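You operate a simulated robot arm through the tools that you are given. There is no shell and no other tool. Be economical: measure what you need, move in short steps, check, and stop when the job is done.

The job below is to be done with a simulated two-armed robot. You get a single attempt, and the scene is never put back.

Task
Fetch the plain can and set it on the panel on the top of the counter bench. Fetch the clean filter from the top of the goods bench and stand it in the tray c25 floor. Put the banded gauge from the top of the long bench in the tray a23 floor. Take the wax block from the top of the long bench and leave it in the tipper bin floor. Stack the 40 mm block gauge from the top of the counter bench on top of the 35 mm block gauge. Take the short block from the top of the counter bench and leave it in the tray a25 floor. Put the tall box on the top of the low cupboard away on the bottom shelf of the filter rack. The order is free. Set down upright: plain can, clean filter, banded gauge, wax block.

It is judged by the outcome, as a careful person would: the job done as asked, and still so three seconds after it is handed in. It fails if anything else is knocked over, pushed out of place, dropped, spilled or broken.

Robot
Two 7-joint arms with vacuum grippers on one trunk, on a base that drives. Base frame: it is fixed to the floor where the robot stands at the start and does not move with it; the origin is under the middle of the robot, x ahead of it, y to its left, z up; the surface under the hand at the start is at about z = 72. Lengths are in cm, angles in degrees, forces in N, time in s.
The left shoulder is at the start at [7, 17.4, 100.4], the right one opposite. With the tool pointing down near the work surface each hand reaches from about 34 to 80 cm from the robot's upright axis, wherever it stands, measured 20 degrees to its own side. Places, roughly: banded gauge [-125, 0, 75]; block gauge [75, 175, 75]; bottom shelf of the filter rack [70, 260, 20]; clean filter (6x6x15 cm) [50, 10, 80]; panel [75, 75, 75]; short block (8x4x4 cm) [50, 200, 80]; tall box (6x6x16 cm) [-930, -360, 80]; tipper bin floor (20x20 cm) [-152, -118, 80]; tray A23 floor (19x16 cm) [-134, -88, 80]; tray A25 floor (19x16 cm) [-138, -64, 80]; tray C25 floor (24x15 cm) [-158, 224, 62]; wax block [-125, -25, 75]. Payload 3.5 kg a hand.
Tool frame (each hand has its own): the origin (TCP) lies in the middle of the cups' lips, and z points out of the cups. The gripper has 2 cups of 3.2 cm across, covering 3.2 by 8 cm (tool x, y); the bellows give 1 cm. With the vacuum on, a cup seals on a smooth face that it is pressed against (1 to 4 N); it does not hold porous or soft things. The pull reaches 76 N.
Orientation is that of the tool frame in the base frame, as [roll, pitch, yaw] about the fixed x, y, z axes, in that order (R = Rz(yaw) Ry(pitch) Rx(roll)). With the cups facing straight down, the tool's x points along the base's -x, its y along +y and its z along -z.

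Tools
- The arms move only by the tool apply_moves. It takes "left_motion", "right_motion" or both (then of equal length, played together; a hand with none holds still); each is a list of rows, each a list of 7 numbers: the shift along the tool's x, y, z in units of 50 mm (1.0 is 50 mm), then the turn, a rotation vector about the tool's x, y, z in units of 6 degrees (1.0 is 6 degrees), then the vacuum: 1 switches it on, -1 off. In form: [[dx, dy, dz, wx, wy, wz, valve], ...]. A call has 1 to 12 rows; each row shifts and turns the commanded pose from where the row before left it, along the tool's axes as they then stand. A call with a number of a shift or a turn outside -1 to 1 is refused whole. Each row takes 0.2 s and may step no farther than 5 cm and 8.6 degrees from the row before; otherwise, or with a gripper value out of range, the whole call is refused. A pose out of reach is approached as far as the arm can. The call stops where the force on the tool passes 40 N (or 10 N more than at its start, if that is more) or the arm is blocked; 0.2 s more then pass. The pull builds up within a second once a cup has sealed. Time passes only in rows, and 0.2 s behind the last, so rows that do not move give it time. The reply holds the time, the measured pose of the TCP, the force on the tool along the base axes and the pull of the vacuum, in the units named above and with some noise, with the torque about the TCP (base axes, N m) and any sound that the robot's microphone picked up.
- Cameras (640 x 400 px; columns grow to the right, rows downward): "scene" is now at [12.29, 2.89, 130.41]; the picture's right is [0.38, -0.92, 0.00], its down [-0.71, -0.29, -0.64] and it looks along [0.59, 0.25, -0.76] (base axes); focal length 214 px, centre (320, 200). "left" rides on the left gripper at [7.4, -1.9, -11] in its tool frame; the picture's right is [0.25, 0.97, 0.00], its down [-0.77, 0.20, -0.60] and it looks along [-0.58, 0.15, 0.80] (tool axes); focal length 218 px, centre (320, 200). "right" rides on the right gripper at [7.4, 1.9, -11] in its tool frame; the picture's right is [-0.25, 0.97, 0.00], its down [-0.77, -0.20, -0.60] and it looks along [-0.58, -0.15, 0.80] (tool axes); focal length 218 px, centre (320, 200). There is no depth. A picture from a camera that has moved, and an enlarged one, comes with that camera's place and axes in the base frame and with its lens.
- snapshot(camera): a new picture of that camera. No time passes.
- slide_trunk(by): slides the trunk up (or, below 0, down) by that many cm; the arms and the scene camera ride with it, the base frame stays. It gives what a move gives, with no picture.
- steer(legs): drives the robot by 1 to 6 legs, each [ahead, turn to the left] in cm and degrees, along the robot's own axes; the way and the turn of a leg run together, so that a leg with both is an arc; at most 150 cm and 180 degrees a leg. The arms and the cameras ride along, it lands a little off, and it stops where it bumps. It gives what a move gives.
- head_to(pan, tilt): turns the head with the scene camera to pan (to the left, within 86 degrees either way) and tilt (down, from -29 to 69), counted from straight ahead of the robot. It gives what a move gives.
- close_up(camera, box): a new picture of the part [left, top, right, bottom] of that camera's present view, enlarged. No time passes.
- job_done(): hands the job in; it is judged then, once.

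Go step by step. Nothing tells you exact positions but the pictures and the camera data: compare them with the known pose of the tool, close in by small moves and look again before you grip or let go. The budget is 207 turns and 194 pictures, counting those below and the enlarged ones. Unless the task says otherwise, let go and move clear before handing in, and close with one line.

The tools are called after "Emit:" as name(argument=value, ...) on one line, values as JSON. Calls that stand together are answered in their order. apply_moves: Moves the arms, as the interface text tells. Its arguments: {"type":"object","properties":{"left_motion":{"type":"array","items":{"type":"array","items":{"type":"number"}}},"right_motion":{"type":"array","items":{"type":"array","items":{"type":"number"}}}},"required":[]} The other tools are called the same way: slide_trunk (by) slides the trunk up or down; steer (legs) drives the base; head_to (pan, tilt) turns the head that bears the scene camera; snapshot (camera) takes a picture; close_up (camera, box) takes an enlarged picture of a part of a camera's view; job_done () hands the job in.

At the start:

```text
time_s: 0.0
left_eef_pos: [44.15, 45.75, 108.05]
left_ee_rot: [180.0, -0.1, 180.0]
left_contact_force: [-0.1, -0.4, 0.5]
left_ft_torque: [0.0, 0.0, 0.02]
left_pull: 0.1
right_eef_pos: [51.82, 0.11, 99.96]
right_ee_rot: [-179.9, 0.0, -180.0]
right_contact_force: [-0.1, -0.2, -0.5]
right_ft_torque: [0.01, -0.01, 0.02]
right_pull: 0.1
trunk travel left (down, up): [-50.0, 34.0]
robot x, y, heading: [0.13, -0.24, -0.1]
head pan, tilt: [22.6, 49.9]
```

scene: 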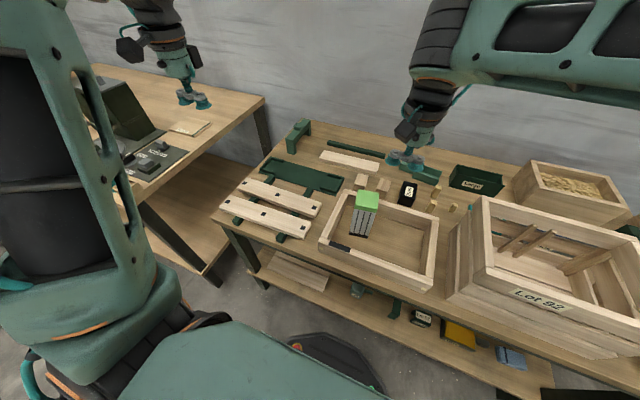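
right: 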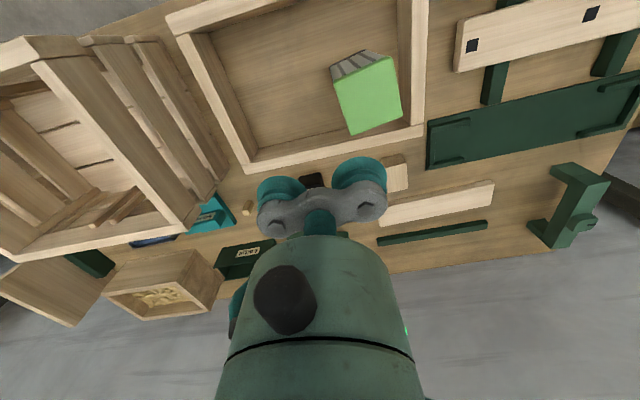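
left: 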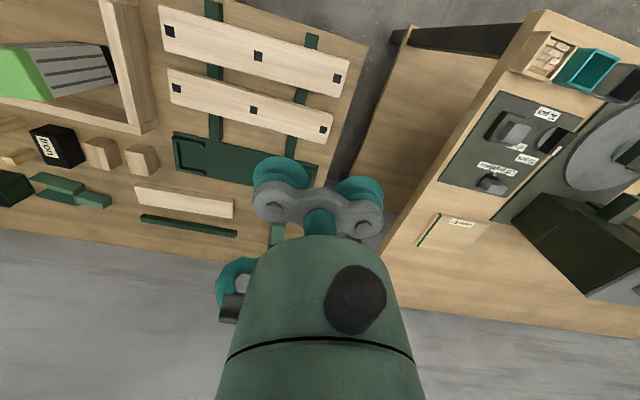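

I see the goods bench ahead with the clean filter (green top) in a wooden tray, and the counter bench to the left. I'll look around with the head first to find the other items.

Emit:
head_to(pan=0, tilt=35)

Emit:
snapshot(camera="scene")

Emit:
head_to(pan=70, tilt=25)

Emit:
snapshot(camera="scene")

Emit:
head_to(pan=-80, tilt=20)

Emit:
snapshot(camera="scene")

```text
time_s: 0.9
left_eef_pos: [44.13, 45.71, 108.03]
left_ee_rot: [-180.0, 0.0, 179.9]
left_contact_force: [-0.5, 0.8, 0.1]
left_ft_torque: [-0.01, -0.01, -0.01]
left_pull: 0.0
right_eef_pos: [51.77, 0.07, 100.01]
right_ee_rot: [-180.0, -0.1, -179.9]
right_contact_force: [0.2, -0.4, -0.1]
right_ft_torque: [0.0, 0.05, 0.03]
right_pull: 0.0
trunk travel left (down, up): [-50.0, 34.0]
robot x, y, heading: [0.17, -0.21, -0.1]
head pan, tilt: [0.0, 35.0]
```

```text
190 pictures are left
camera scene: at [13.97, -0.07, 132.56], right [0.0, -1.0, 0.0], down [-0.57, 0.0, -0.82], along [0.82, 0.0, -0.57], focal length 214 px, centre (320, 200)
```

scene: 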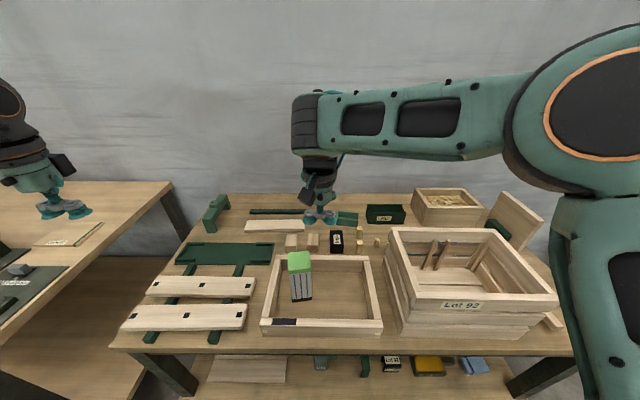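

```text
time_s: 2.3
left_eef_pos: [44.05, 45.63, 107.96]
left_ee_rot: [-180.0, 0.1, 180.0]
left_contact_force: [0.6, -0.3, 0.0]
left_ft_torque: [0.0, -0.02, -0.01]
left_pull: 0.1
right_eef_pos: [51.85, 0.07, 99.99]
right_ee_rot: [179.9, 0.1, -180.0]
right_contact_force: [0.4, -0.7, 0.2]
right_ft_torque: [-0.02, -0.02, 0.0]
right_pull: 0.0
trunk travel left (down, up): [-50.0, 34.0]
robot x, y, heading: [0.19, -0.1, 0.1]
head pan, tilt: [70.0, 25.0]
```

```text
189 pictures are left
camera scene: at [8.33, 8.57, 134.14], right [0.94, -0.34, 0.0], down [-0.14, -0.4, -0.91], along [0.31, 0.85, -0.42], focal length 214 px, centre (320, 200)
```

scene: 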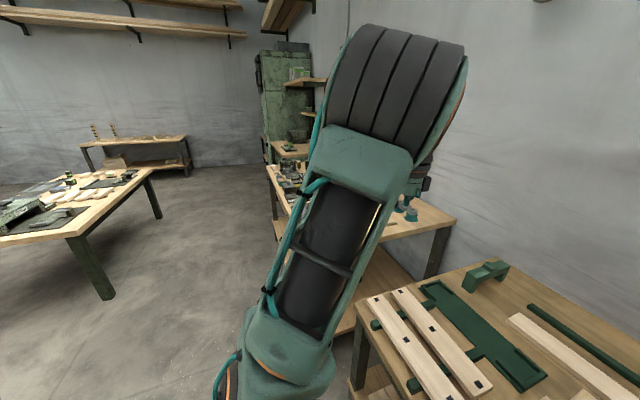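

```text
time_s: 4.6
left_eef_pos: [44.09, 45.67, 108.0]
left_ee_rot: [-180.0, -0.1, 180.0]
left_contact_force: [1.1, 0.3, -1.1]
left_ft_torque: [-0.03, -0.03, -0.02]
left_pull: 0.1
right_eef_pos: [51.72, 0.01, 100.15]
right_ee_rot: [-179.9, 0.0, 179.9]
right_contact_force: [-0.2, -0.4, -0.5]
right_ft_torque: [-0.01, 0.03, -0.04]
right_pull: 0.2
trunk travel left (down, up): [-50.0, 34.0]
robot x, y, heading: [-0.27, -0.13, -0.3]
head pan, tilt: [-80.0, 20.0]
```

```text
188 pictures are left
camera scene: at [6.79, -9.25, 134.95], right [-0.98, -0.17, 0.0], down [-0.06, 0.34, -0.94], along [0.16, -0.93, -0.34], focal length 214 px, centre (320, 200)
```

scene: 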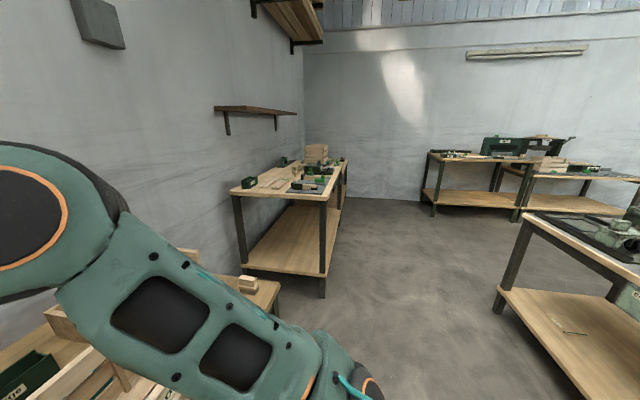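

The filter's green top is at about (50, 5.3, 88) by both cameras. I'll look closer at it to find its orientation.

Emit:
close_up(camera="right", box=[280, 20, 460, 160])

Emit:
head_to(pan=0, tilt=50)

Emit:
snapshot(camera="scene")

```text
2.86 times, centred on (370, 90) of right
camera zoom: at [44.52, 1.97, 111.02], right [0.25, 0.97, 0.0], down [0.77, -0.2, 0.6], along [0.58, -0.15, -0.8], focal length 624 px, centre (177, 514)
```

zoom: 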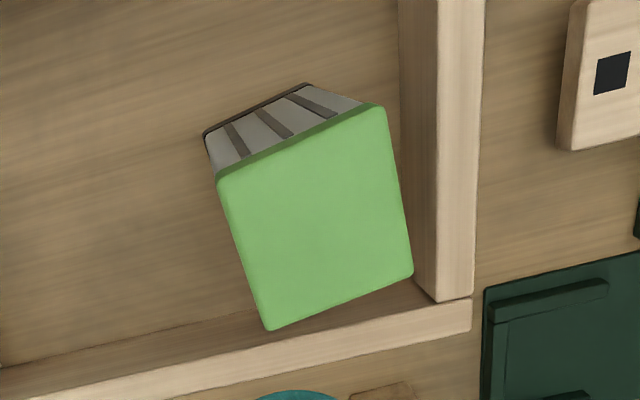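

```text
time_s: 6.2
left_eef_pos: [44.11, 45.73, 107.96]
left_ee_rot: [180.0, 0.0, 180.0]
left_contact_force: [0.7, -0.2, 0.1]
left_ft_torque: [0.02, 0.01, -0.01]
left_pull: 0.2
right_eef_pos: [51.75, 0.11, 100.0]
right_ee_rot: [-180.0, 0.0, 179.9]
right_contact_force: [0.2, -0.6, -0.6]
right_ft_torque: [0.01, -0.01, -0.02]
right_pull: 0.0
trunk travel left (down, up): [-50.0, 34.0]
robot x, y, heading: [0.15, 0.42, 0.1]
head pan, tilt: [0.0, 50.0]
```

```text
186 pictures are left
camera scene: at [12.87, -0.09, 130.4], right [0.0, -1.0, 0.0], down [-0.77, 0.0, -0.64], along [0.64, 0.0, -0.77], focal length 214 px, centre (320, 200)
```

scene: 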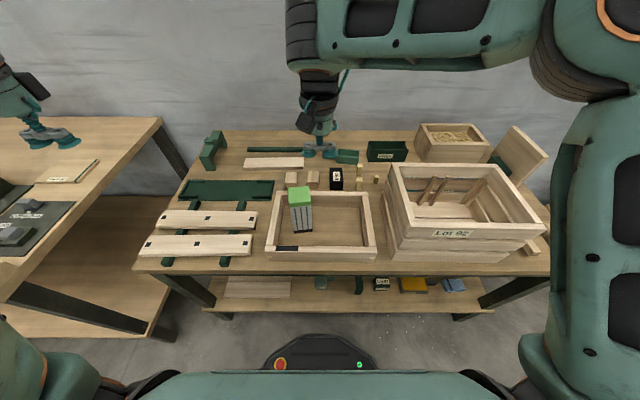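

Filter top is around (51.1, 5.7, 86.3), rotated about 7°. I'll put one cup on its centre (the face is too small for both), approaching from above.

Emit:
apply_moves(right_motion=[[0.13, 0.64, 0, 0, 0, 0, -1], [0, 0, 1, 0, 0, 0, -1], [0, 0, 1, 0, 0, 0, -1], [0, 0, 0.2, 0, 0, 0, 1], [0, 0, 0.1, 0, 0, 0, 1], [0, 0, 0, 0, 0, 0, 1]])

Emit:
snapshot(camera="right")

Emit:
snapshot(camera="scene")

```text
time_s: 7.5
left_eef_pos: [43.97, 45.77, 108.0]
left_ee_rot: [-180.0, 0.1, 179.9]
left_contact_force: [-0.9, 0.7, 0.5]
left_ft_torque: [0.01, -0.02, 0.01]
left_pull: 0.1
right_eef_pos: [51.21, 3.23, 88.39]
right_ee_rot: [-180.0, 0.0, -179.9]
right_contact_force: [-0.1, 0.0, -0.1]
right_ft_torque: [0.03, 0.0, -0.01]
right_pull: 0.0
trunk travel left (down, up): [-50.0, 34.0]
robot x, y, heading: [-0.04, 0.45, -0.0]
head pan, tilt: [0.0, 50.0]
```

```text
185 pictures are left
camera right: at [43.87, 5.08, 99.34], right [0.25, 0.97, 0.0], down [0.77, -0.2, 0.6], along [0.58, -0.15, -0.8], focal length 218 px, centre (320, 200)
```

right: 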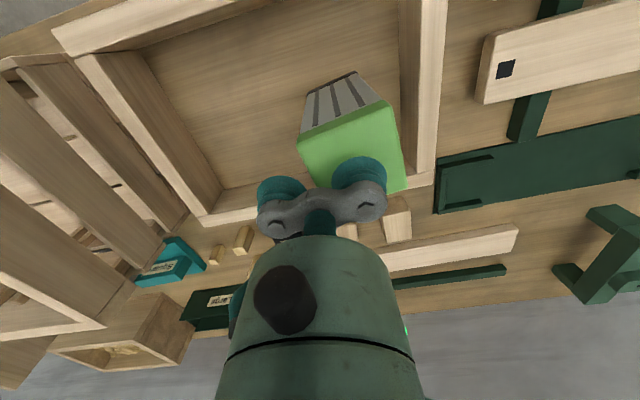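

```text
184 pictures are left
camera scene: at [12.85, -0.05, 130.4], right [0.0, -1.0, 0.0], down [-0.77, 0.0, -0.64], along [0.64, 0.0, -0.77], focal length 214 px, centre (320, 200)
```

scene: 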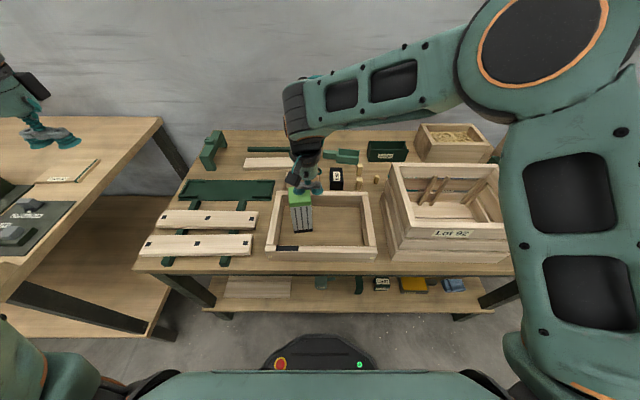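

Cup is over the middle of the top face. Descending to contact.

Emit:
apply_moves(right_motion=[[0, 0, 0.2, 0, 0, 0, 1], [0, 0, 0.1, 0, 0, 0, 1], [0, 0, 0.1, 0, 0, 0, 1], [0, 0, 0.06, 0, 0, 0, 1], [0, 0, 0, 0, 0, 0, 1], [0, 0, 0, 0, 0, 0, 1]])

```text
time_s: 8.9
left_eef_pos: [44.13, 45.54, 108.17]
left_ee_rot: [179.9, 0.1, -180.0]
left_contact_force: [-0.7, 1.2, -0.1]
left_ft_torque: [0.01, -0.02, 0.01]
left_pull: 0.0
right_eef_pos: [51.16, 3.13, 86.31]
right_ee_rot: [179.8, 0.2, 179.9]
right_contact_force: [7.3, -6.9, 27.6]
right_ft_torque: [1.25, 0.01, -0.08]
right_pull: 38.0
trunk travel left (down, up): [-50.0, 34.0]
robot x, y, heading: [0.02, -0.28, 0.1]
head pan, tilt: [0.0, 50.0]
```

Sealed on one cup (38 N). I'll lift straight up, clear of the tray.

Emit:
apply_moves(right_motion=[[0, 0, -0.2, 0, 0, 0, 1], [0, 0, -0.3, 0, 0, 0, 1], [0, 0, -0.6, 0, 0, 0, 1], [0, 0, -1, 0, 0, 0, 1], [0, 0, -1, 0, 0, 0, 1], [0, 0, -1, 0, 0, 0, 1], [0, 0, 0, 0, 0, 0, 1]])

Emit:
snapshot(camera="right")

Emit:
snapshot(camera="scene")

```text
time_s: 10.6
left_eef_pos: [44.15, 45.63, 108.07]
left_ee_rot: [180.0, -0.1, 180.0]
left_contact_force: [-1.0, 0.2, 0.8]
left_ft_torque: [-0.02, 0.0, 0.0]
left_pull: 0.2
right_eef_pos: [51.05, 3.08, 106.5]
right_ee_rot: [-180.0, -0.1, -179.9]
right_contact_force: [-0.3, -0.2, -2.2]
right_ft_torque: [0.75, -0.01, 0.0]
right_pull: 37.9
trunk travel left (down, up): [-50.0, 34.0]
robot x, y, heading: [-0.01, 0.25, 0.1]
head pan, tilt: [0.0, 50.0]
```

```text
183 pictures are left
camera right: at [43.8, 4.97, 117.61], right [0.25, 0.97, 0.0], down [0.77, -0.2, 0.6], along [0.58, -0.15, -0.8], focal length 218 px, centre (320, 200)
```

right: 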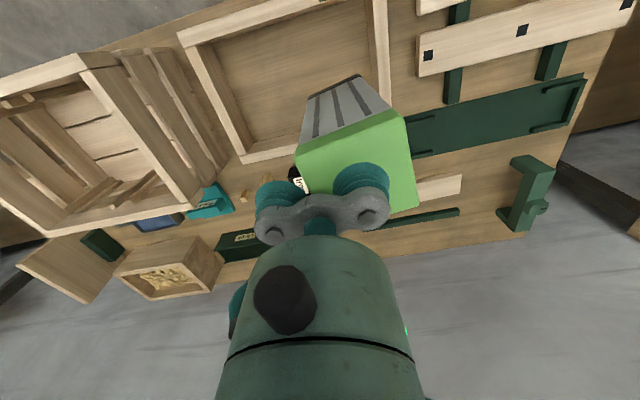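

```text
182 pictures are left
camera scene: at [12.96, -0.11, 130.38], right [0.0, -1.0, 0.0], down [-0.77, 0.0, -0.64], along [0.64, 0.0, -0.77], focal length 214 px, centre (320, 200)
```

scene: 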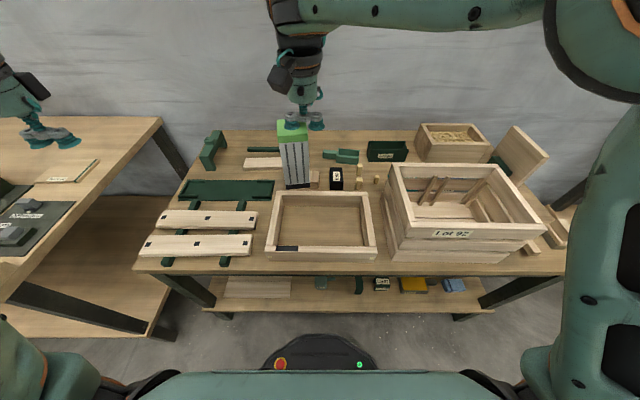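

The filter is held (about 0.2 kg). I'll back off from the bench and turn left toward the C25 tray area to look.

Emit:
steer(legs=[[-40, 0], [0, 90]])

Emit:
head_to(pan=40, tilt=20)

Emit:
snapshot(camera="scene")

Emit:
head_to(pan=-30, tilt=20)

Emit:
snapshot(camera="scene")

Emit:
head_to(pan=86, tilt=20)

Emit:
snapshot(camera="scene")

```text
time_s: 16.8
left_eef_pos: [-83.5, 45.66, 108.11]
left_ee_rot: [-180.0, 0.1, -91.7]
left_contact_force: [-0.6, -0.5, -0.8]
left_ft_torque: [0.0, 0.01, -0.01]
left_pull: 0.0
right_eef_pos: [-40.59, 51.09, 106.68]
right_ee_rot: [-180.0, 0.0, -91.8]
right_contact_force: [-0.6, 0.3, -2.3]
right_ft_torque: [-0.04, 0.71, 0.03]
right_pull: 38.2
trunk travel left (down, up): [-50.0, 34.0]
robot x, y, heading: [-38.85, -0.0, 88.2]
head pan, tilt: [0.0, 50.0]
```

```text
time_s: 17.8
left_eef_pos: [-83.36, 45.58, 107.93]
left_ee_rot: [-179.9, 0.0, -91.9]
left_contact_force: [-0.2, -0.3, -0.4]
left_ft_torque: [0.02, 0.01, 0.01]
left_pull: 0.0
right_eef_pos: [-40.54, 51.02, 106.59]
right_ee_rot: [-179.9, 0.0, -91.8]
right_contact_force: [0.0, 0.4, -3.3]
right_ft_torque: [0.02, 0.72, 0.03]
right_pull: 37.2
trunk travel left (down, up): [-50.0, 34.0]
robot x, y, heading: [-39.07, 0.18, 88.2]
head pan, tilt: [40.0, 20.0]
```

```text
181 pictures are left
camera scene: at [-44.57, 12.31, 134.94], right [0.79, 0.62, 0.0], down [0.21, -0.27, -0.94], along [-0.58, 0.74, -0.34], focal length 214 px, centre (320, 200)
```

scene: 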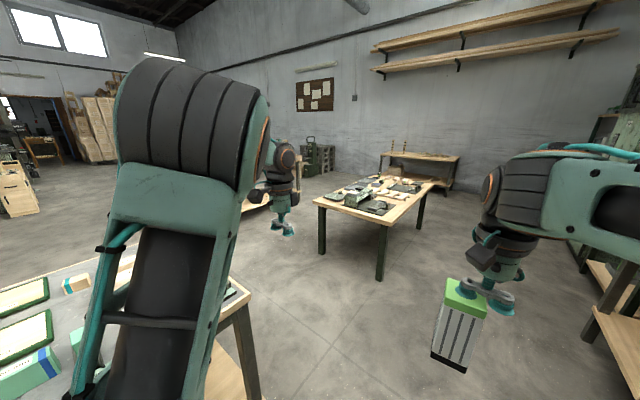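

```text
time_s: 19.2
left_eef_pos: [-83.46, 45.52, 108.07]
left_ee_rot: [-180.0, 0.0, -91.7]
left_contact_force: [-0.4, -0.2, 0.0]
left_ft_torque: [-0.04, -0.01, 0.01]
left_pull: 0.2
right_eef_pos: [-40.6, 51.21, 106.66]
right_ee_rot: [180.0, 0.0, -91.9]
right_contact_force: [-0.5, -0.5, -2.7]
right_ft_torque: [0.04, 0.74, 0.0]
right_pull: 37.7
trunk travel left (down, up): [-50.0, 34.0]
robot x, y, heading: [-39.09, 0.34, 88.4]
head pan, tilt: [-30.0, 20.0]
```

```text
180 pictures are left
camera scene: at [-33.92, 12.91, 134.95], right [0.85, -0.53, 0.0], down [-0.18, -0.29, -0.94], along [0.49, 0.8, -0.34], focal length 214 px, centre (320, 200)
```

scene: 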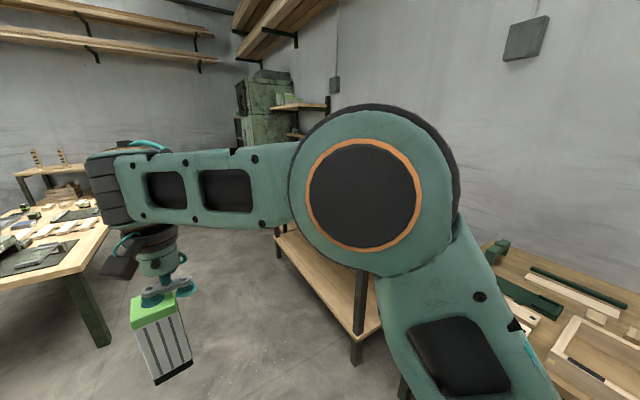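

```text
time_s: 21.2
left_eef_pos: [-83.47, 45.62, 108.06]
left_ee_rot: [-180.0, 0.0, -91.8]
left_contact_force: [-0.3, 0.1, 0.5]
left_ft_torque: [-0.01, 0.01, -0.01]
left_pull: 0.0
right_eef_pos: [-40.56, 51.11, 106.56]
right_ee_rot: [-180.0, -0.2, -91.8]
right_contact_force: [0.5, 0.0, -2.3]
right_ft_torque: [0.02, 0.73, 0.04]
right_pull: 38.2
trunk travel left (down, up): [-50.0, 34.0]
robot x, y, heading: [-39.11, -0.35, 88.4]
head pan, tilt: [85.9, 20.0]
```

```text
179 pictures are left
camera scene: at [-48.08, 5.94, 134.95], right [0.1, 0.99, 0.0], down [0.34, -0.04, -0.94], along [-0.93, 0.1, -0.34], focal length 214 px, centre (320, 200)
```

scene: 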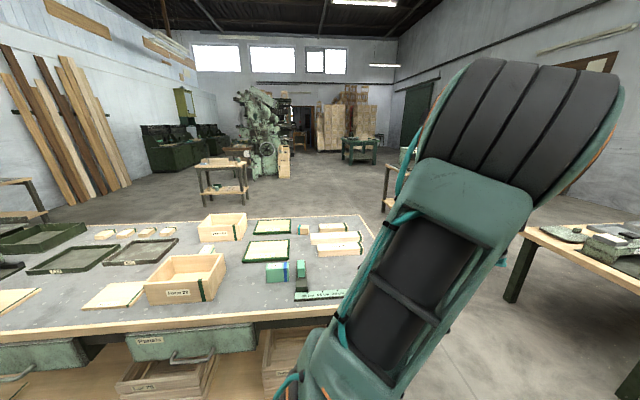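

The long bench is at my left, a table with machinery parts ahead-left, and the C25 tray is probably beyond it. I'll drive forward a bit and look.

Emit:
steer(legs=[[60, 0], [0, 45]])

Emit:
head_to(pan=0, tilt=25)

Emit:
snapshot(camera="scene")

Emit:
head_to(pan=80, tilt=25)

Emit:
snapshot(camera="scene")

```text
time_s: 26.7
left_eef_pos: [-100.77, 63.99, 108.09]
left_ee_rot: [-179.9, 0.0, -47.6]
left_contact_force: [0.0, -0.7, 0.9]
left_ft_torque: [-0.04, -0.03, -0.01]
left_pull: 0.2
right_eef_pos: [-73.74, 97.77, 106.49]
right_ee_rot: [-179.9, 0.0, -47.7]
right_contact_force: [0.6, -0.8, -2.0]
right_ft_torque: [-0.47, 0.55, 0.0]
right_pull: 37.5
trunk travel left (down, up): [-50.0, 34.0]
robot x, y, heading: [-37.23, 62.3, 132.3]
head pan, tilt: [85.9, 20.0]
```

```text
time_s: 28.3
left_eef_pos: [-100.63, 63.99, 108.08]
left_ee_rot: [-179.9, 0.0, -47.8]
left_contact_force: [-0.2, 0.2, -1.3]
left_ft_torque: [0.01, 0.01, -0.02]
left_pull: 0.1
right_eef_pos: [-73.84, 97.79, 106.59]
right_ee_rot: [-180.0, 0.0, -47.6]
right_contact_force: [-0.7, 0.1, -2.0]
right_ft_torque: [-0.47, 0.57, -0.03]
right_pull: 37.5
trunk travel left (down, up): [-50.0, 34.0]
robot x, y, heading: [-37.2, 62.05, 132.2]
head pan, tilt: [0.0, 25.0]
```

```text
178 pictures are left
camera scene: at [-46.64, 72.47, 134.14], right [0.74, 0.67, 0.0], down [0.28, -0.31, -0.91], along [-0.61, 0.67, -0.42], focal length 214 px, centre (320, 200)
```

scene: 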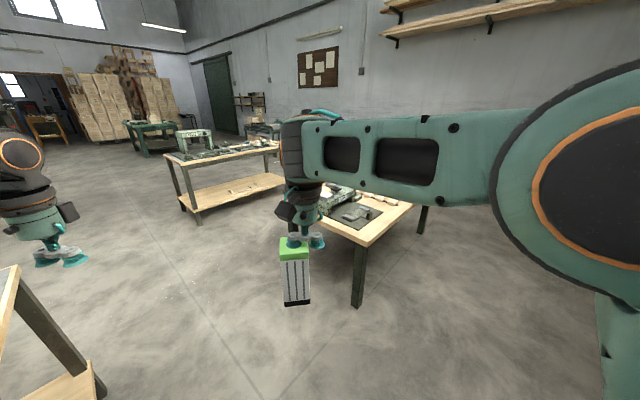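

```text
time_s: 29.8
left_eef_pos: [-100.72, 63.88, 107.98]
left_ee_rot: [-180.0, 0.0, -47.8]
left_contact_force: [0.1, -0.5, 0.0]
left_ft_torque: [0.02, 0.01, -0.01]
left_pull: 0.2
right_eef_pos: [-73.82, 97.65, 106.63]
right_ee_rot: [-180.0, -0.1, -47.6]
right_contact_force: [0.5, -0.6, -1.8]
right_ft_torque: [-0.48, 0.52, 0.01]
right_pull: 37.7
trunk travel left (down, up): [-50.0, 34.0]
robot x, y, heading: [-36.98, 62.3, 132.3]
head pan, tilt: [80.0, 25.0]
```

```text
177 pictures are left
camera scene: at [-48.23, 60.75, 134.14], right [-0.53, 0.85, 0.0], down [0.36, 0.23, -0.91], along [-0.77, -0.48, -0.42], focal length 214 px, centre (320, 200)
```

scene: 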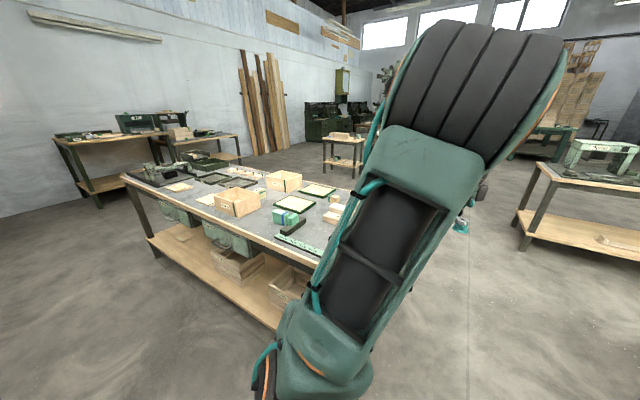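

The near table should carry C25 near its west side. I'll drive through the gap between the benches round to the west side, then look.

Emit:
steer(legs=[[0, 21.5], [104, 0], [0, 26], [80, 0], [0, -90]])

Emit:
head_to(pan=-35, tilt=25)

Emit:
snapshot(camera="scene")

Emit:
head_to(pan=35, tilt=15)

Emit:
snapshot(camera="scene")

```text
time_s: 45.5
left_eef_pos: [-255.64, 153.5, 107.93]
left_ee_rot: [180.0, 0.0, -92.2]
left_contact_force: [0.5, -0.1, -0.1]
left_ft_torque: [0.0, -0.04, 0.0]
left_pull: 0.1
right_eef_pos: [-212.83, 158.76, 106.52]
right_ee_rot: [180.0, 0.0, -92.2]
right_contact_force: [-0.1, 0.4, -1.8]
right_ft_torque: [-0.01, 0.76, 0.03]
right_pull: 38.0
trunk travel left (down, up): [-50.0, 34.0]
robot x, y, heading: [-211.89, 107.73, 87.7]
head pan, tilt: [80.0, 25.0]
```

```text
time_s: 47.4
left_eef_pos: [-255.6, 153.48, 107.88]
left_ee_rot: [180.0, 0.1, -92.1]
left_contact_force: [0.2, 0.0, 0.5]
left_ft_torque: [-0.05, 0.01, -0.03]
left_pull: 0.0
right_eef_pos: [-212.99, 158.71, 106.57]
right_ee_rot: [-180.0, 0.1, -92.1]
right_contact_force: [0.2, -0.2, -2.4]
right_ft_torque: [0.01, 0.73, -0.02]
right_pull: 37.5
trunk travel left (down, up): [-50.0, 34.0]
robot x, y, heading: [-211.7, 108.01, 87.8]
head pan, tilt: [-35.0, 25.0]
```

```text
176 pictures are left
camera scene: at [-205.74, 120.0, 134.14], right [0.8, -0.6, 0.0], down [-0.26, -0.34, -0.91], along [0.55, 0.72, -0.42], focal length 214 px, centre (320, 200)
```

scene: 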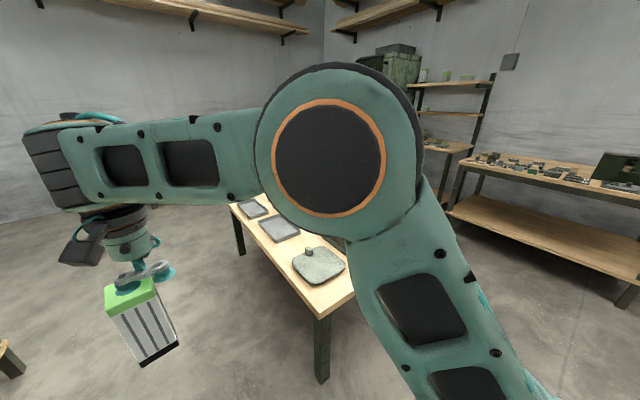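

```text
time_s: 48.8
left_eef_pos: [-255.65, 153.43, 107.97]
left_ee_rot: [179.9, 0.0, -92.2]
left_contact_force: [-0.2, 0.9, 0.1]
left_ft_torque: [-0.01, -0.02, 0.03]
left_pull: 0.0
right_eef_pos: [-212.69, 158.82, 106.37]
right_ee_rot: [-180.0, -0.1, -92.1]
right_contact_force: [-0.7, 0.4, -2.6]
right_ft_torque: [0.0, 0.72, -0.02]
right_pull: 37.7
trunk travel left (down, up): [-50.0, 34.0]
robot x, y, heading: [-211.8, 107.4, 87.8]
head pan, tilt: [35.0, 15.0]
```

```text
175 pictures are left
camera scene: at [-216.36, 120.5, 135.76], right [0.84, 0.54, 0.0], down [0.14, -0.22, -0.97], along [-0.52, 0.81, -0.26], focal length 214 px, centre (320, 200)
```

scene: 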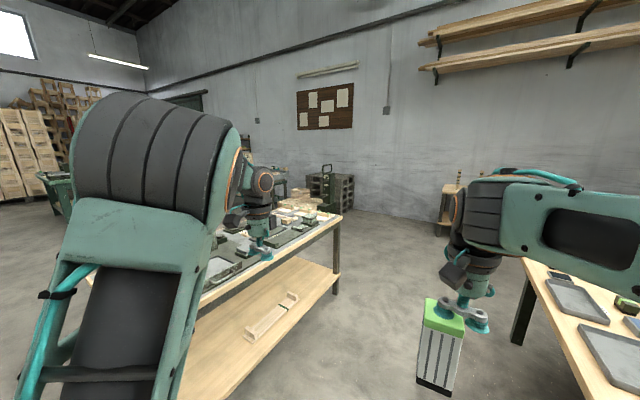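

Tray C25 is the middle gray tray on the west side of the table (x edge ≈ −170). I'll drive alongside to y≈224 and turn to face it.

Emit:
steer(legs=[[0, 2.3], [114, 0], [0, -90]])

Emit:
head_to(pan=0, tilt=50)

Emit:
snapshot(camera="scene")

Emit:
snapshot(camera="right")

```text
time_s: 58.9
left_eef_pos: [-169.13, 270.34, 107.92]
left_ee_rot: [179.9, 0.0, -178.2]
left_contact_force: [-0.2, -0.2, 0.3]
left_ft_torque: [-0.02, -0.01, 0.01]
left_pull: 0.0
right_eef_pos: [-160.98, 228.15, 106.52]
right_ee_rot: [-180.0, 0.1, -178.1]
right_contact_force: [-0.3, 0.5, -3.0]
right_ft_torque: [0.77, 0.09, 0.01]
right_pull: 38.5
trunk travel left (down, up): [-50.0, 34.0]
robot x, y, heading: [-211.99, 223.37, 2.1]
head pan, tilt: [35.0, 15.0]
```

```text
time_s: 59.9
left_eef_pos: [-169.18, 270.33, 108.02]
left_ee_rot: [-180.0, 0.0, -178.1]
left_contact_force: [-0.2, 0.1, -0.8]
left_ft_torque: [0.02, -0.02, -0.01]
left_pull: 0.1
right_eef_pos: [-160.87, 228.17, 106.61]
right_ee_rot: [179.9, 0.0, -178.2]
right_contact_force: [0.5, 0.4, -2.3]
right_ft_torque: [0.72, 0.04, 0.03]
right_pull: 38.1
trunk travel left (down, up): [-50.0, 34.0]
robot x, y, heading: [-212.0, 223.3, 2.1]
head pan, tilt: [0.0, 50.0]
```

```text
174 pictures are left
camera scene: at [-198.92, 223.63, 130.4], right [0.03, -1.0, 0.0], down [-0.77, -0.03, -0.64], along [0.64, 0.02, -0.77], focal length 214 px, centre (320, 200)
```

scene: 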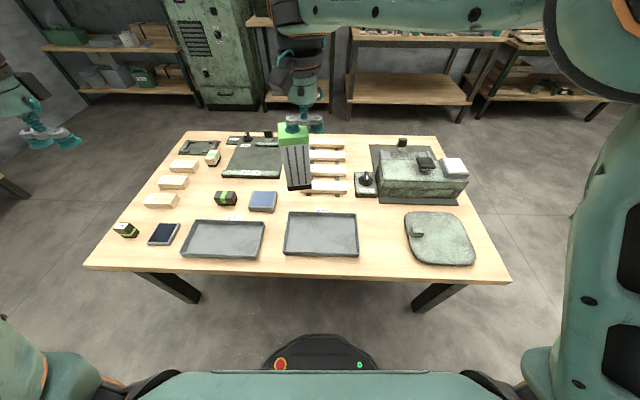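

```text
173 pictures are left
camera right: at [-168.26, 229.72, 117.59], right [0.22, 0.98, 0.0], down [0.78, -0.18, 0.6], along [0.59, -0.13, -0.8], focal length 218 px, centre (320, 200)
```

right: 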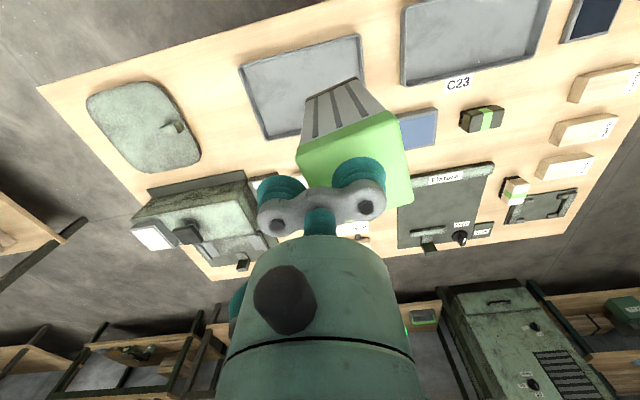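

C25 tray centre computed at (−158.4, 224.4), matching. I'll move the filter over it, lower it part way, and check.

Emit:
apply_moves(right_motion=[[-0.2, -0.6, 0, 0, 0, 0, 1], [-0.256, -0.656, 0, 0, 0, 0, 1], [0, 0, 1, 0, 0, 0, 1], [0, 0, 1, 0, 0, 0, 1], [0, 0, 1, 0, 0, 0, 1], [0, 0, 1, 0, 0, 0, 1], [0, 0, 0.8, 0, 0, 0, 1], [0, 0, 0, 0, 0, 0, 1]])

Emit:
snapshot(camera="right")

Emit:
close_up(camera="scene", box=[240, 140, 400, 280])

```text
time_s: 61.7
left_eef_pos: [-169.22, 270.35, 107.98]
left_ee_rot: [-179.9, 0.0, -178.1]
left_contact_force: [0.0, 0.7, 0.0]
left_ft_torque: [-0.04, 0.03, -0.03]
left_pull: 0.0
right_eef_pos: [-158.13, 221.85, 82.24]
right_ee_rot: [-180.0, 0.0, -178.1]
right_contact_force: [-1.0, 0.0, -1.0]
right_ft_torque: [0.72, 0.02, 0.02]
right_pull: 38.2
trunk travel left (down, up): [-50.0, 34.0]
robot x, y, heading: [-211.81, 223.34, 2.4]
head pan, tilt: [0.0, 50.0]
```

```text
172 pictures are left
camera right: at [-165.46, 223.65, 93.23], right [0.22, 0.98, 0.0], down [0.78, -0.18, 0.6], along [0.59, -0.13, -0.8], focal length 218 px, centre (320, 200)
```

right: 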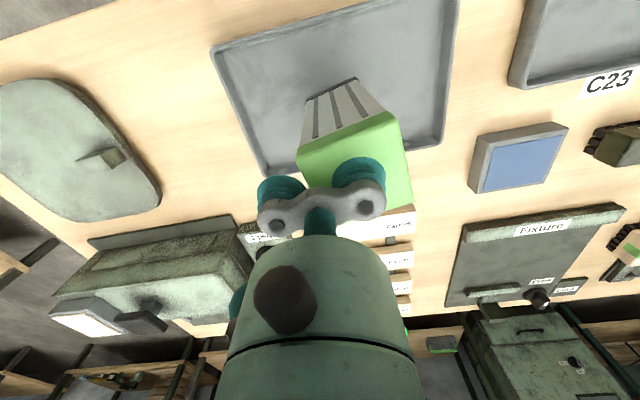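

```text
2.86 times, centred on (320, 210) of scene
camera zoom: at [-198.99, 223.61, 130.4], right [0.03, -1.0, 0.0], down [-0.77, -0.03, -0.64], along [0.64, 0.02, -0.77], focal length 613 px, centre (320, 171)
```

zoom: 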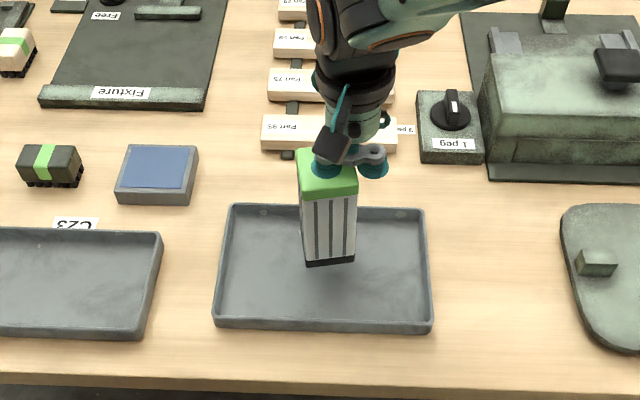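

The filter is over the tray's middle. Lowering in small steps.

Emit:
apply_moves(right_motion=[[0, 0, 0.4, 0, 0, 0, 1], [0, 0, 0.3, 0, 0, 0, 1], [0, 0, 0.2, 0, 0, 0, 1], [0, 0, 0, 0, 0, 0, 1]])

Emit:
close_up(camera="scene", box=[240, 140, 400, 280])

```text
time_s: 62.7
left_eef_pos: [-169.23, 270.29, 108.05]
left_ee_rot: [180.0, 0.0, -178.1]
left_contact_force: [0.7, -0.5, 0.1]
left_ft_torque: [0.01, 0.02, -0.01]
left_pull: 0.1
right_eef_pos: [-158.38, 221.94, 77.91]
right_ee_rot: [-180.0, 0.0, -178.2]
right_contact_force: [-0.9, 0.0, -2.7]
right_ft_torque: [0.75, 0.04, 0.0]
right_pull: 38.3
trunk travel left (down, up): [-50.0, 34.0]
robot x, y, heading: [-211.78, 223.29, 1.8]
head pan, tilt: [0.0, 50.0]
```

```text
2.86 times, centred on (320, 210) of scene
camera zoom: at [-198.95, 223.61, 130.4], right [0.03, -1.0, 0.0], down [-0.77, -0.03, -0.64], along [0.64, 0.02, -0.77], focal length 613 px, centre (320, 171)
```

zoom: 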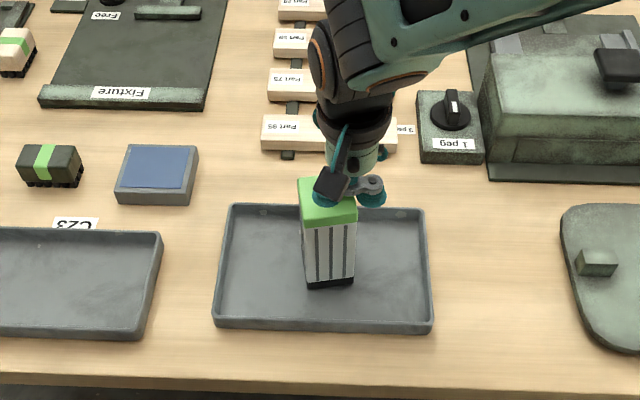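

Emit:
apply_moves(right_motion=[[0, 0, 0.1, 0, 0, 0, 1], [0, 0, 0.06, 0, 0, 0, 1], [0, 0, 0, 0, 0, 0, 1]])

```text
time_s: 63.5
left_eef_pos: [-169.38, 270.26, 108.26]
left_ee_rot: [180.0, 0.0, -178.1]
left_contact_force: [-0.3, -0.8, 0.2]
left_ft_torque: [-0.01, -0.01, -0.01]
left_pull: 0.0
right_eef_pos: [-158.45, 221.89, 77.46]
right_ee_rot: [180.0, 0.3, -178.2]
right_contact_force: [0.4, -5.7, 26.4]
right_ft_torque: [1.21, 0.2, -0.07]
right_pull: 37.7
trunk travel left (down, up): [-50.0, 34.0]
robot x, y, heading: [-211.81, 223.31, 1.6]
head pan, tilt: [0.0, 50.0]
```

Bottom has touched. Ease off a little, vent, wait, and rise.

Emit:
apply_moves(right_motion=[[0, 0, -0.06, 0, 0, 0, 1], [0, 0, 0, 0, 0, 0, -1], [0, 0, 0, 0, 0, 0, -1], [0, 0, 0, 0, 0, 0, -1], [0, 0, -0.05, 0, 0, 0, -1], [0, 0, -0.2, 0, 0, 0, -1], [0, 0, -0.5, 0, 0, 0, -1], [0, 0, -1, 0, 0, 0, -1], [0, 0, -1, 0, 0, 0, -1], [0, 0, -1, 0, 0, 0, -1], [0, 0, -1, 0, 0, 0, -1]])

Emit:
close_up(camera="scene", box=[240, 140, 400, 280])

```text
time_s: 65.9
left_eef_pos: [-169.42, 270.56, 107.96]
left_ee_rot: [-179.9, -0.1, -178.2]
left_contact_force: [0.0, -0.4, 0.5]
left_ft_torque: [0.02, 0.02, 0.03]
left_pull: 0.1
right_eef_pos: [-158.56, 221.83, 101.61]
right_ee_rot: [-180.0, 0.0, -178.1]
right_contact_force: [0.1, -0.3, -0.4]
right_ft_torque: [0.01, -0.02, 0.01]
right_pull: 0.1
trunk travel left (down, up): [-50.0, 34.0]
robot x, y, heading: [-211.87, 223.2, 1.9]
head pan, tilt: [0.0, 50.0]
```

```text
2.86 times, centred on (320, 210) of scene
camera zoom: at [-199.05, 223.63, 130.4], right [0.03, -1.0, 0.0], down [-0.77, -0.03, -0.64], along [0.64, 0.02, -0.77], focal length 613 px, centre (320, 171)
```

zoom: 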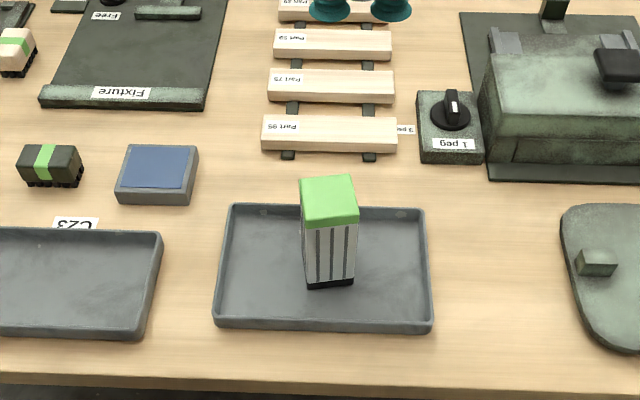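

The filter stands in C25. Next I'll head for the far west area for the tall box, scanning for the plain can on the way. First drive back south to the aisle and face west.

Emit:
steer(legs=[[0, -92], [125, 0], [0, -90]])

Emit:
head_to(pan=0, tilt=10)

Emit:
snapshot(camera="scene")

Emit:
head_to(pan=86, tilt=25)

Emit:
snapshot(camera="scene")

```text
time_s: 79.9
left_eef_pos: [-260.59, 54.3, 108.04]
left_ee_rot: [180.0, 0.0, -2.6]
left_contact_force: [0.0, 1.0, 0.6]
left_ft_torque: [0.01, -0.01, 0.02]
left_pull: 0.0
right_eef_pos: [-267.33, 103.51, 101.47]
right_ee_rot: [-180.0, -0.1, -2.8]
right_contact_force: [0.3, 0.0, 0.4]
right_ft_torque: [-0.03, 0.03, 0.0]
right_pull: 0.1
trunk travel left (down, up): [-50.0, 34.0]
robot x, y, heading: [-214.35, 98.19, 177.1]
head pan, tilt: [0.0, 50.0]
```

```text
time_s: 81.0
left_eef_pos: [-260.6, 54.25, 108.09]
left_ee_rot: [-179.9, 0.0, -2.7]
left_contact_force: [-0.4, -0.7, 0.3]
left_ft_torque: [-0.01, 0.01, 0.0]
left_pull: 0.1
right_eef_pos: [-267.47, 103.45, 101.48]
right_ee_rot: [-180.0, 0.0, -2.7]
right_contact_force: [-0.7, -0.3, 0.0]
right_ft_torque: [0.01, -0.02, 0.0]
right_pull: 0.1
trunk travel left (down, up): [-50.0, 34.0]
robot x, y, heading: [-214.49, 97.77, 177.5]
head pan, tilt: [0.0, 10.0]
```

```text
168 pictures are left
camera scene: at [-228.57, 98.42, 136.57], right [0.05, 1.0, 0.0], down [0.17, -0.01, -0.98], along [-0.98, 0.05, -0.17], focal length 214 px, centre (320, 200)
```

scene: 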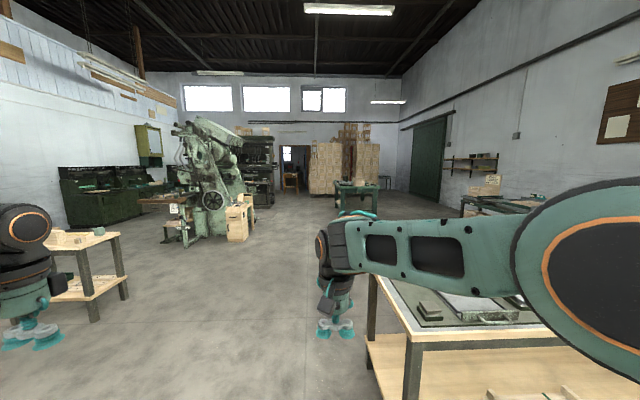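

```text
time_s: 82.6
left_eef_pos: [-260.62, 54.32, 108.1]
left_ee_rot: [-180.0, 0.0, -2.8]
left_contact_force: [0.0, -0.7, -0.5]
left_ft_torque: [-0.01, 0.0, 0.0]
left_pull: 0.1
right_eef_pos: [-267.52, 103.41, 101.34]
right_ee_rot: [-180.0, -0.1, -2.6]
right_contact_force: [-1.5, 0.3, -0.5]
right_ft_torque: [-0.02, 0.03, 0.03]
right_pull: 0.1
trunk travel left (down, up): [-50.0, 34.0]
robot x, y, heading: [-214.42, 98.02, 177.2]
head pan, tilt: [85.9, 25.0]
```

```text
167 pictures are left
camera scene: at [-220.36, 88.83, 134.14], right [-0.99, 0.12, 0.0], down [0.05, 0.42, -0.91], along [-0.11, -0.9, -0.42], focal length 214 px, centre (320, 200)
```

scene: 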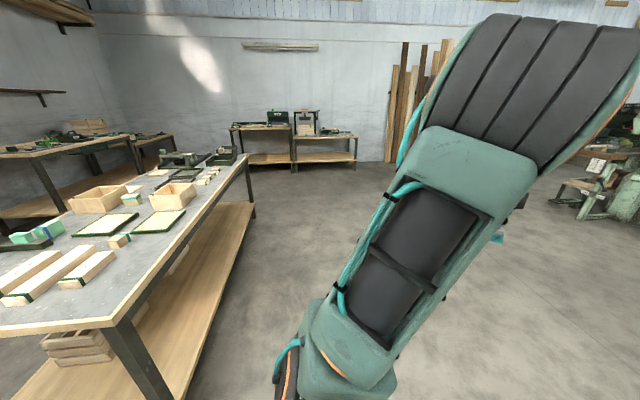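

The tall box's place projects onto the green cupboards beyond the mill. I'll drive west past the tables to about (−520, 70) and look again.

Emit:
steer(legs=[[0, 7.5], [150, 0], [150, 0], [0, 40]])

Emit:
head_to(pan=0, tilt=15)

Emit:
snapshot(camera="scene")

```text
time_s: 99.7
left_eef_pos: [-521.88, 15.42, 108.05]
left_ee_rot: [180.0, -0.1, 41.9]
left_contact_force: [-0.1, 0.2, 0.4]
left_ft_torque: [-0.01, -0.01, 0.0]
left_pull: 0.0
right_eef_pos: [-561.41, 45.63, 101.4]
right_ee_rot: [179.9, 0.0, 41.9]
right_contact_force: [-0.9, 0.3, -0.1]
right_ft_torque: [-0.02, 0.03, 0.04]
right_pull: 0.1
trunk travel left (down, up): [-50.0, 34.0]
robot x, y, heading: [-519.51, 78.83, -138.3]
head pan, tilt: [85.9, 25.0]
```

```text
time_s: 101.3
left_eef_pos: [-521.79, 15.37, 108.13]
left_ee_rot: [180.0, 0.0, 41.9]
left_contact_force: [-0.4, -0.6, 0.2]
left_ft_torque: [-0.01, 0.0, 0.0]
left_pull: 0.0
right_eef_pos: [-561.32, 45.59, 101.53]
right_ee_rot: [-180.0, 0.1, 41.9]
right_contact_force: [-0.1, -1.3, -0.2]
right_ft_torque: [0.02, 0.03, 0.01]
right_pull: 0.0
trunk travel left (down, up): [-50.0, 34.0]
robot x, y, heading: [-519.56, 78.99, -137.8]
head pan, tilt: [0.0, 15.0]
```

```text
166 pictures are left
camera scene: at [-530.1, 69.15, 135.77], right [-0.67, 0.74, 0.0], down [0.19, 0.17, -0.97], along [-0.72, -0.65, -0.26], focal length 214 px, centre (320, 200)
```

scene: 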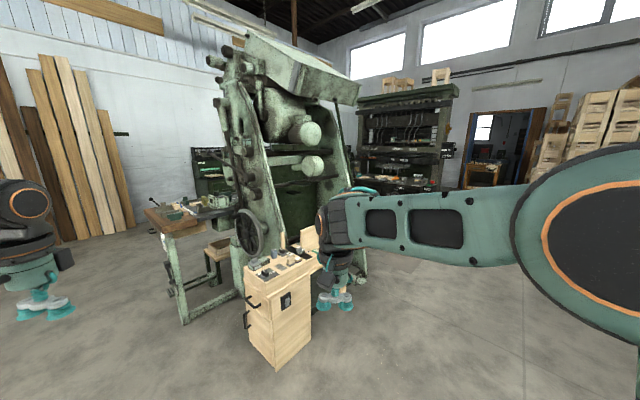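

I'll pass east of the mill, going south between it and the small table. Turn south and look first.

Emit:
steer(legs=[[0, 48]])

Emit:
snapshot(camera="scene")

```text
time_s: 103.9
left_eef_pos: [-473.47, 35.01, 108.09]
left_ee_rot: [179.9, 0.0, 90.3]
left_contact_force: [-0.1, -0.6, -0.1]
left_ft_torque: [-0.02, 0.01, 0.01]
left_pull: 0.1
right_eef_pos: [-522.35, 25.52, 101.53]
right_ee_rot: [-180.0, 0.0, 90.4]
right_contact_force: [0.1, 0.1, -0.1]
right_ft_torque: [0.0, 0.02, -0.01]
right_pull: 0.0
trunk travel left (down, up): [-50.0, 34.0]
robot x, y, heading: [-519.66, 78.82, -89.7]
head pan, tilt: [0.0, 15.0]
```

```text
165 pictures are left
camera scene: at [-519.29, 64.41, 135.77], right [-1.0, -0.01, 0.0], down [0.0, 0.26, -0.97], along [0.01, -0.97, -0.26], focal length 214 px, centre (320, 200)
```

scene: 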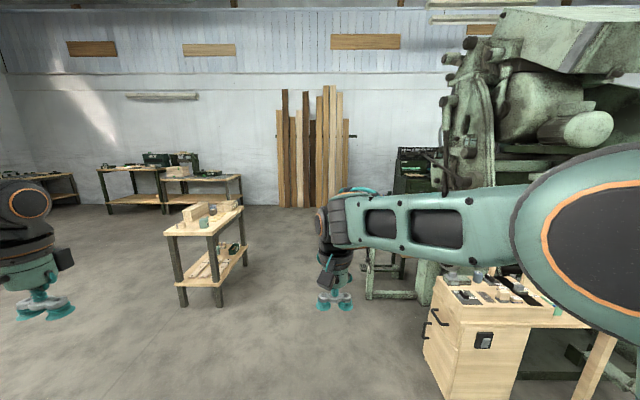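

The way south is clear. Drive to y≈−210 and turn west.

Emit:
steer(legs=[[145, 0], [145, 0], [0, -90]])

Emit:
head_to(pan=10, tilt=15)

Emit:
snapshot(camera="scene")

```text
time_s: 121.9
left_eef_pos: [-555.12, -258.55, 108.08]
left_ee_rot: [-179.9, -0.1, -0.2]
left_contact_force: [0.2, 0.4, -0.9]
left_ft_torque: [0.01, 0.01, -0.01]
left_pull: 0.0
right_eef_pos: [-564.03, -209.62, 101.59]
right_ee_rot: [180.0, 0.0, 0.0]
right_contact_force: [-0.1, -0.9, -0.3]
right_ft_torque: [-0.01, -0.05, 0.01]
right_pull: 0.1
trunk travel left (down, up): [-50.0, 34.0]
robot x, y, heading: [-510.8, -212.89, 180.1]
head pan, tilt: [0.0, 15.0]
```

```text
time_s: 122.7
left_eef_pos: [-555.1, -258.38, 108.05]
left_ee_rot: [-179.9, 0.0, -0.1]
left_contact_force: [0.7, 0.6, -0.1]
left_ft_torque: [0.0, 0.0, 0.02]
left_pull: 0.0
right_eef_pos: [-564.16, -209.7, 101.57]
right_ee_rot: [-179.9, 0.1, -0.1]
right_contact_force: [-0.5, 0.6, 0.2]
right_ft_torque: [-0.01, 0.01, 0.01]
right_pull: 0.0
trunk travel left (down, up): [-50.0, 34.0]
robot x, y, heading: [-510.77, -213.14, 179.6]
head pan, tilt: [10.0, 15.0]
```

```text
164 pictures are left
camera scene: at [-524.91, -214.62, 135.77], right [-0.17, 0.99, 0.0], down [0.26, 0.04, -0.97], along [-0.95, -0.17, -0.26], focal length 214 px, centre (320, 200)
```

scene: 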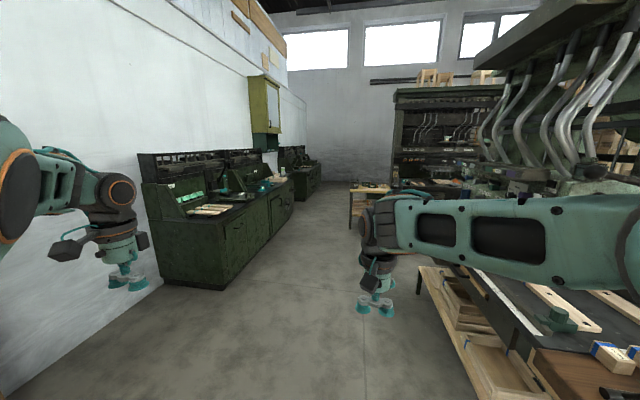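

Cupboards stand along the left wall. Close-up to find the tall box.

Emit:
close_up(camera="scene", box=[140, 130, 340, 230])

Emit:
close_up(camera="scene", box=[400, 200, 640, 400])

```text
3.20 times, centred on (240, 180) of scene
camera zoom: at [-524.91, -214.62, 135.77], right [-0.17, 0.99, 0.0], down [0.26, 0.04, -0.97], along [-0.95, -0.17, -0.26], focal length 686 px, centre (576, 264)
```

zoom: 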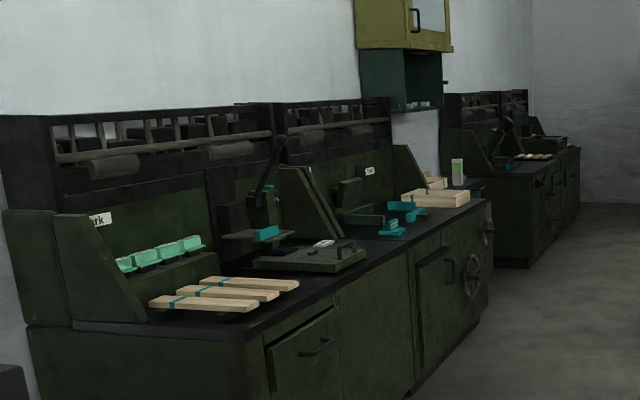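

```text
2.00 times, centred on (520, 300) of scene
camera zoom: at [-524.91, -214.62, 135.77], right [-0.17, 0.99, 0.0], down [0.26, 0.04, -0.97], along [-0.95, -0.17, -0.26], focal length 429 px, centre (-80, 0)
```

zoom: 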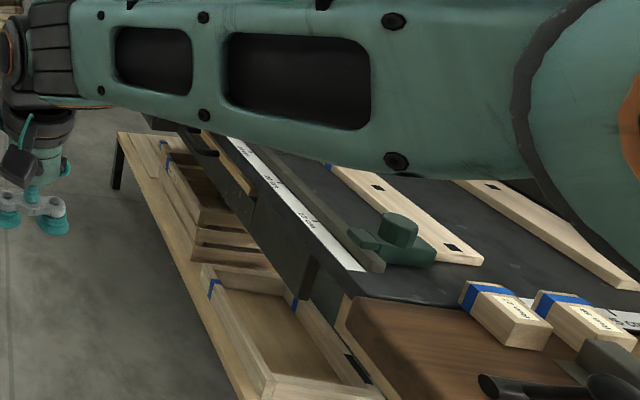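

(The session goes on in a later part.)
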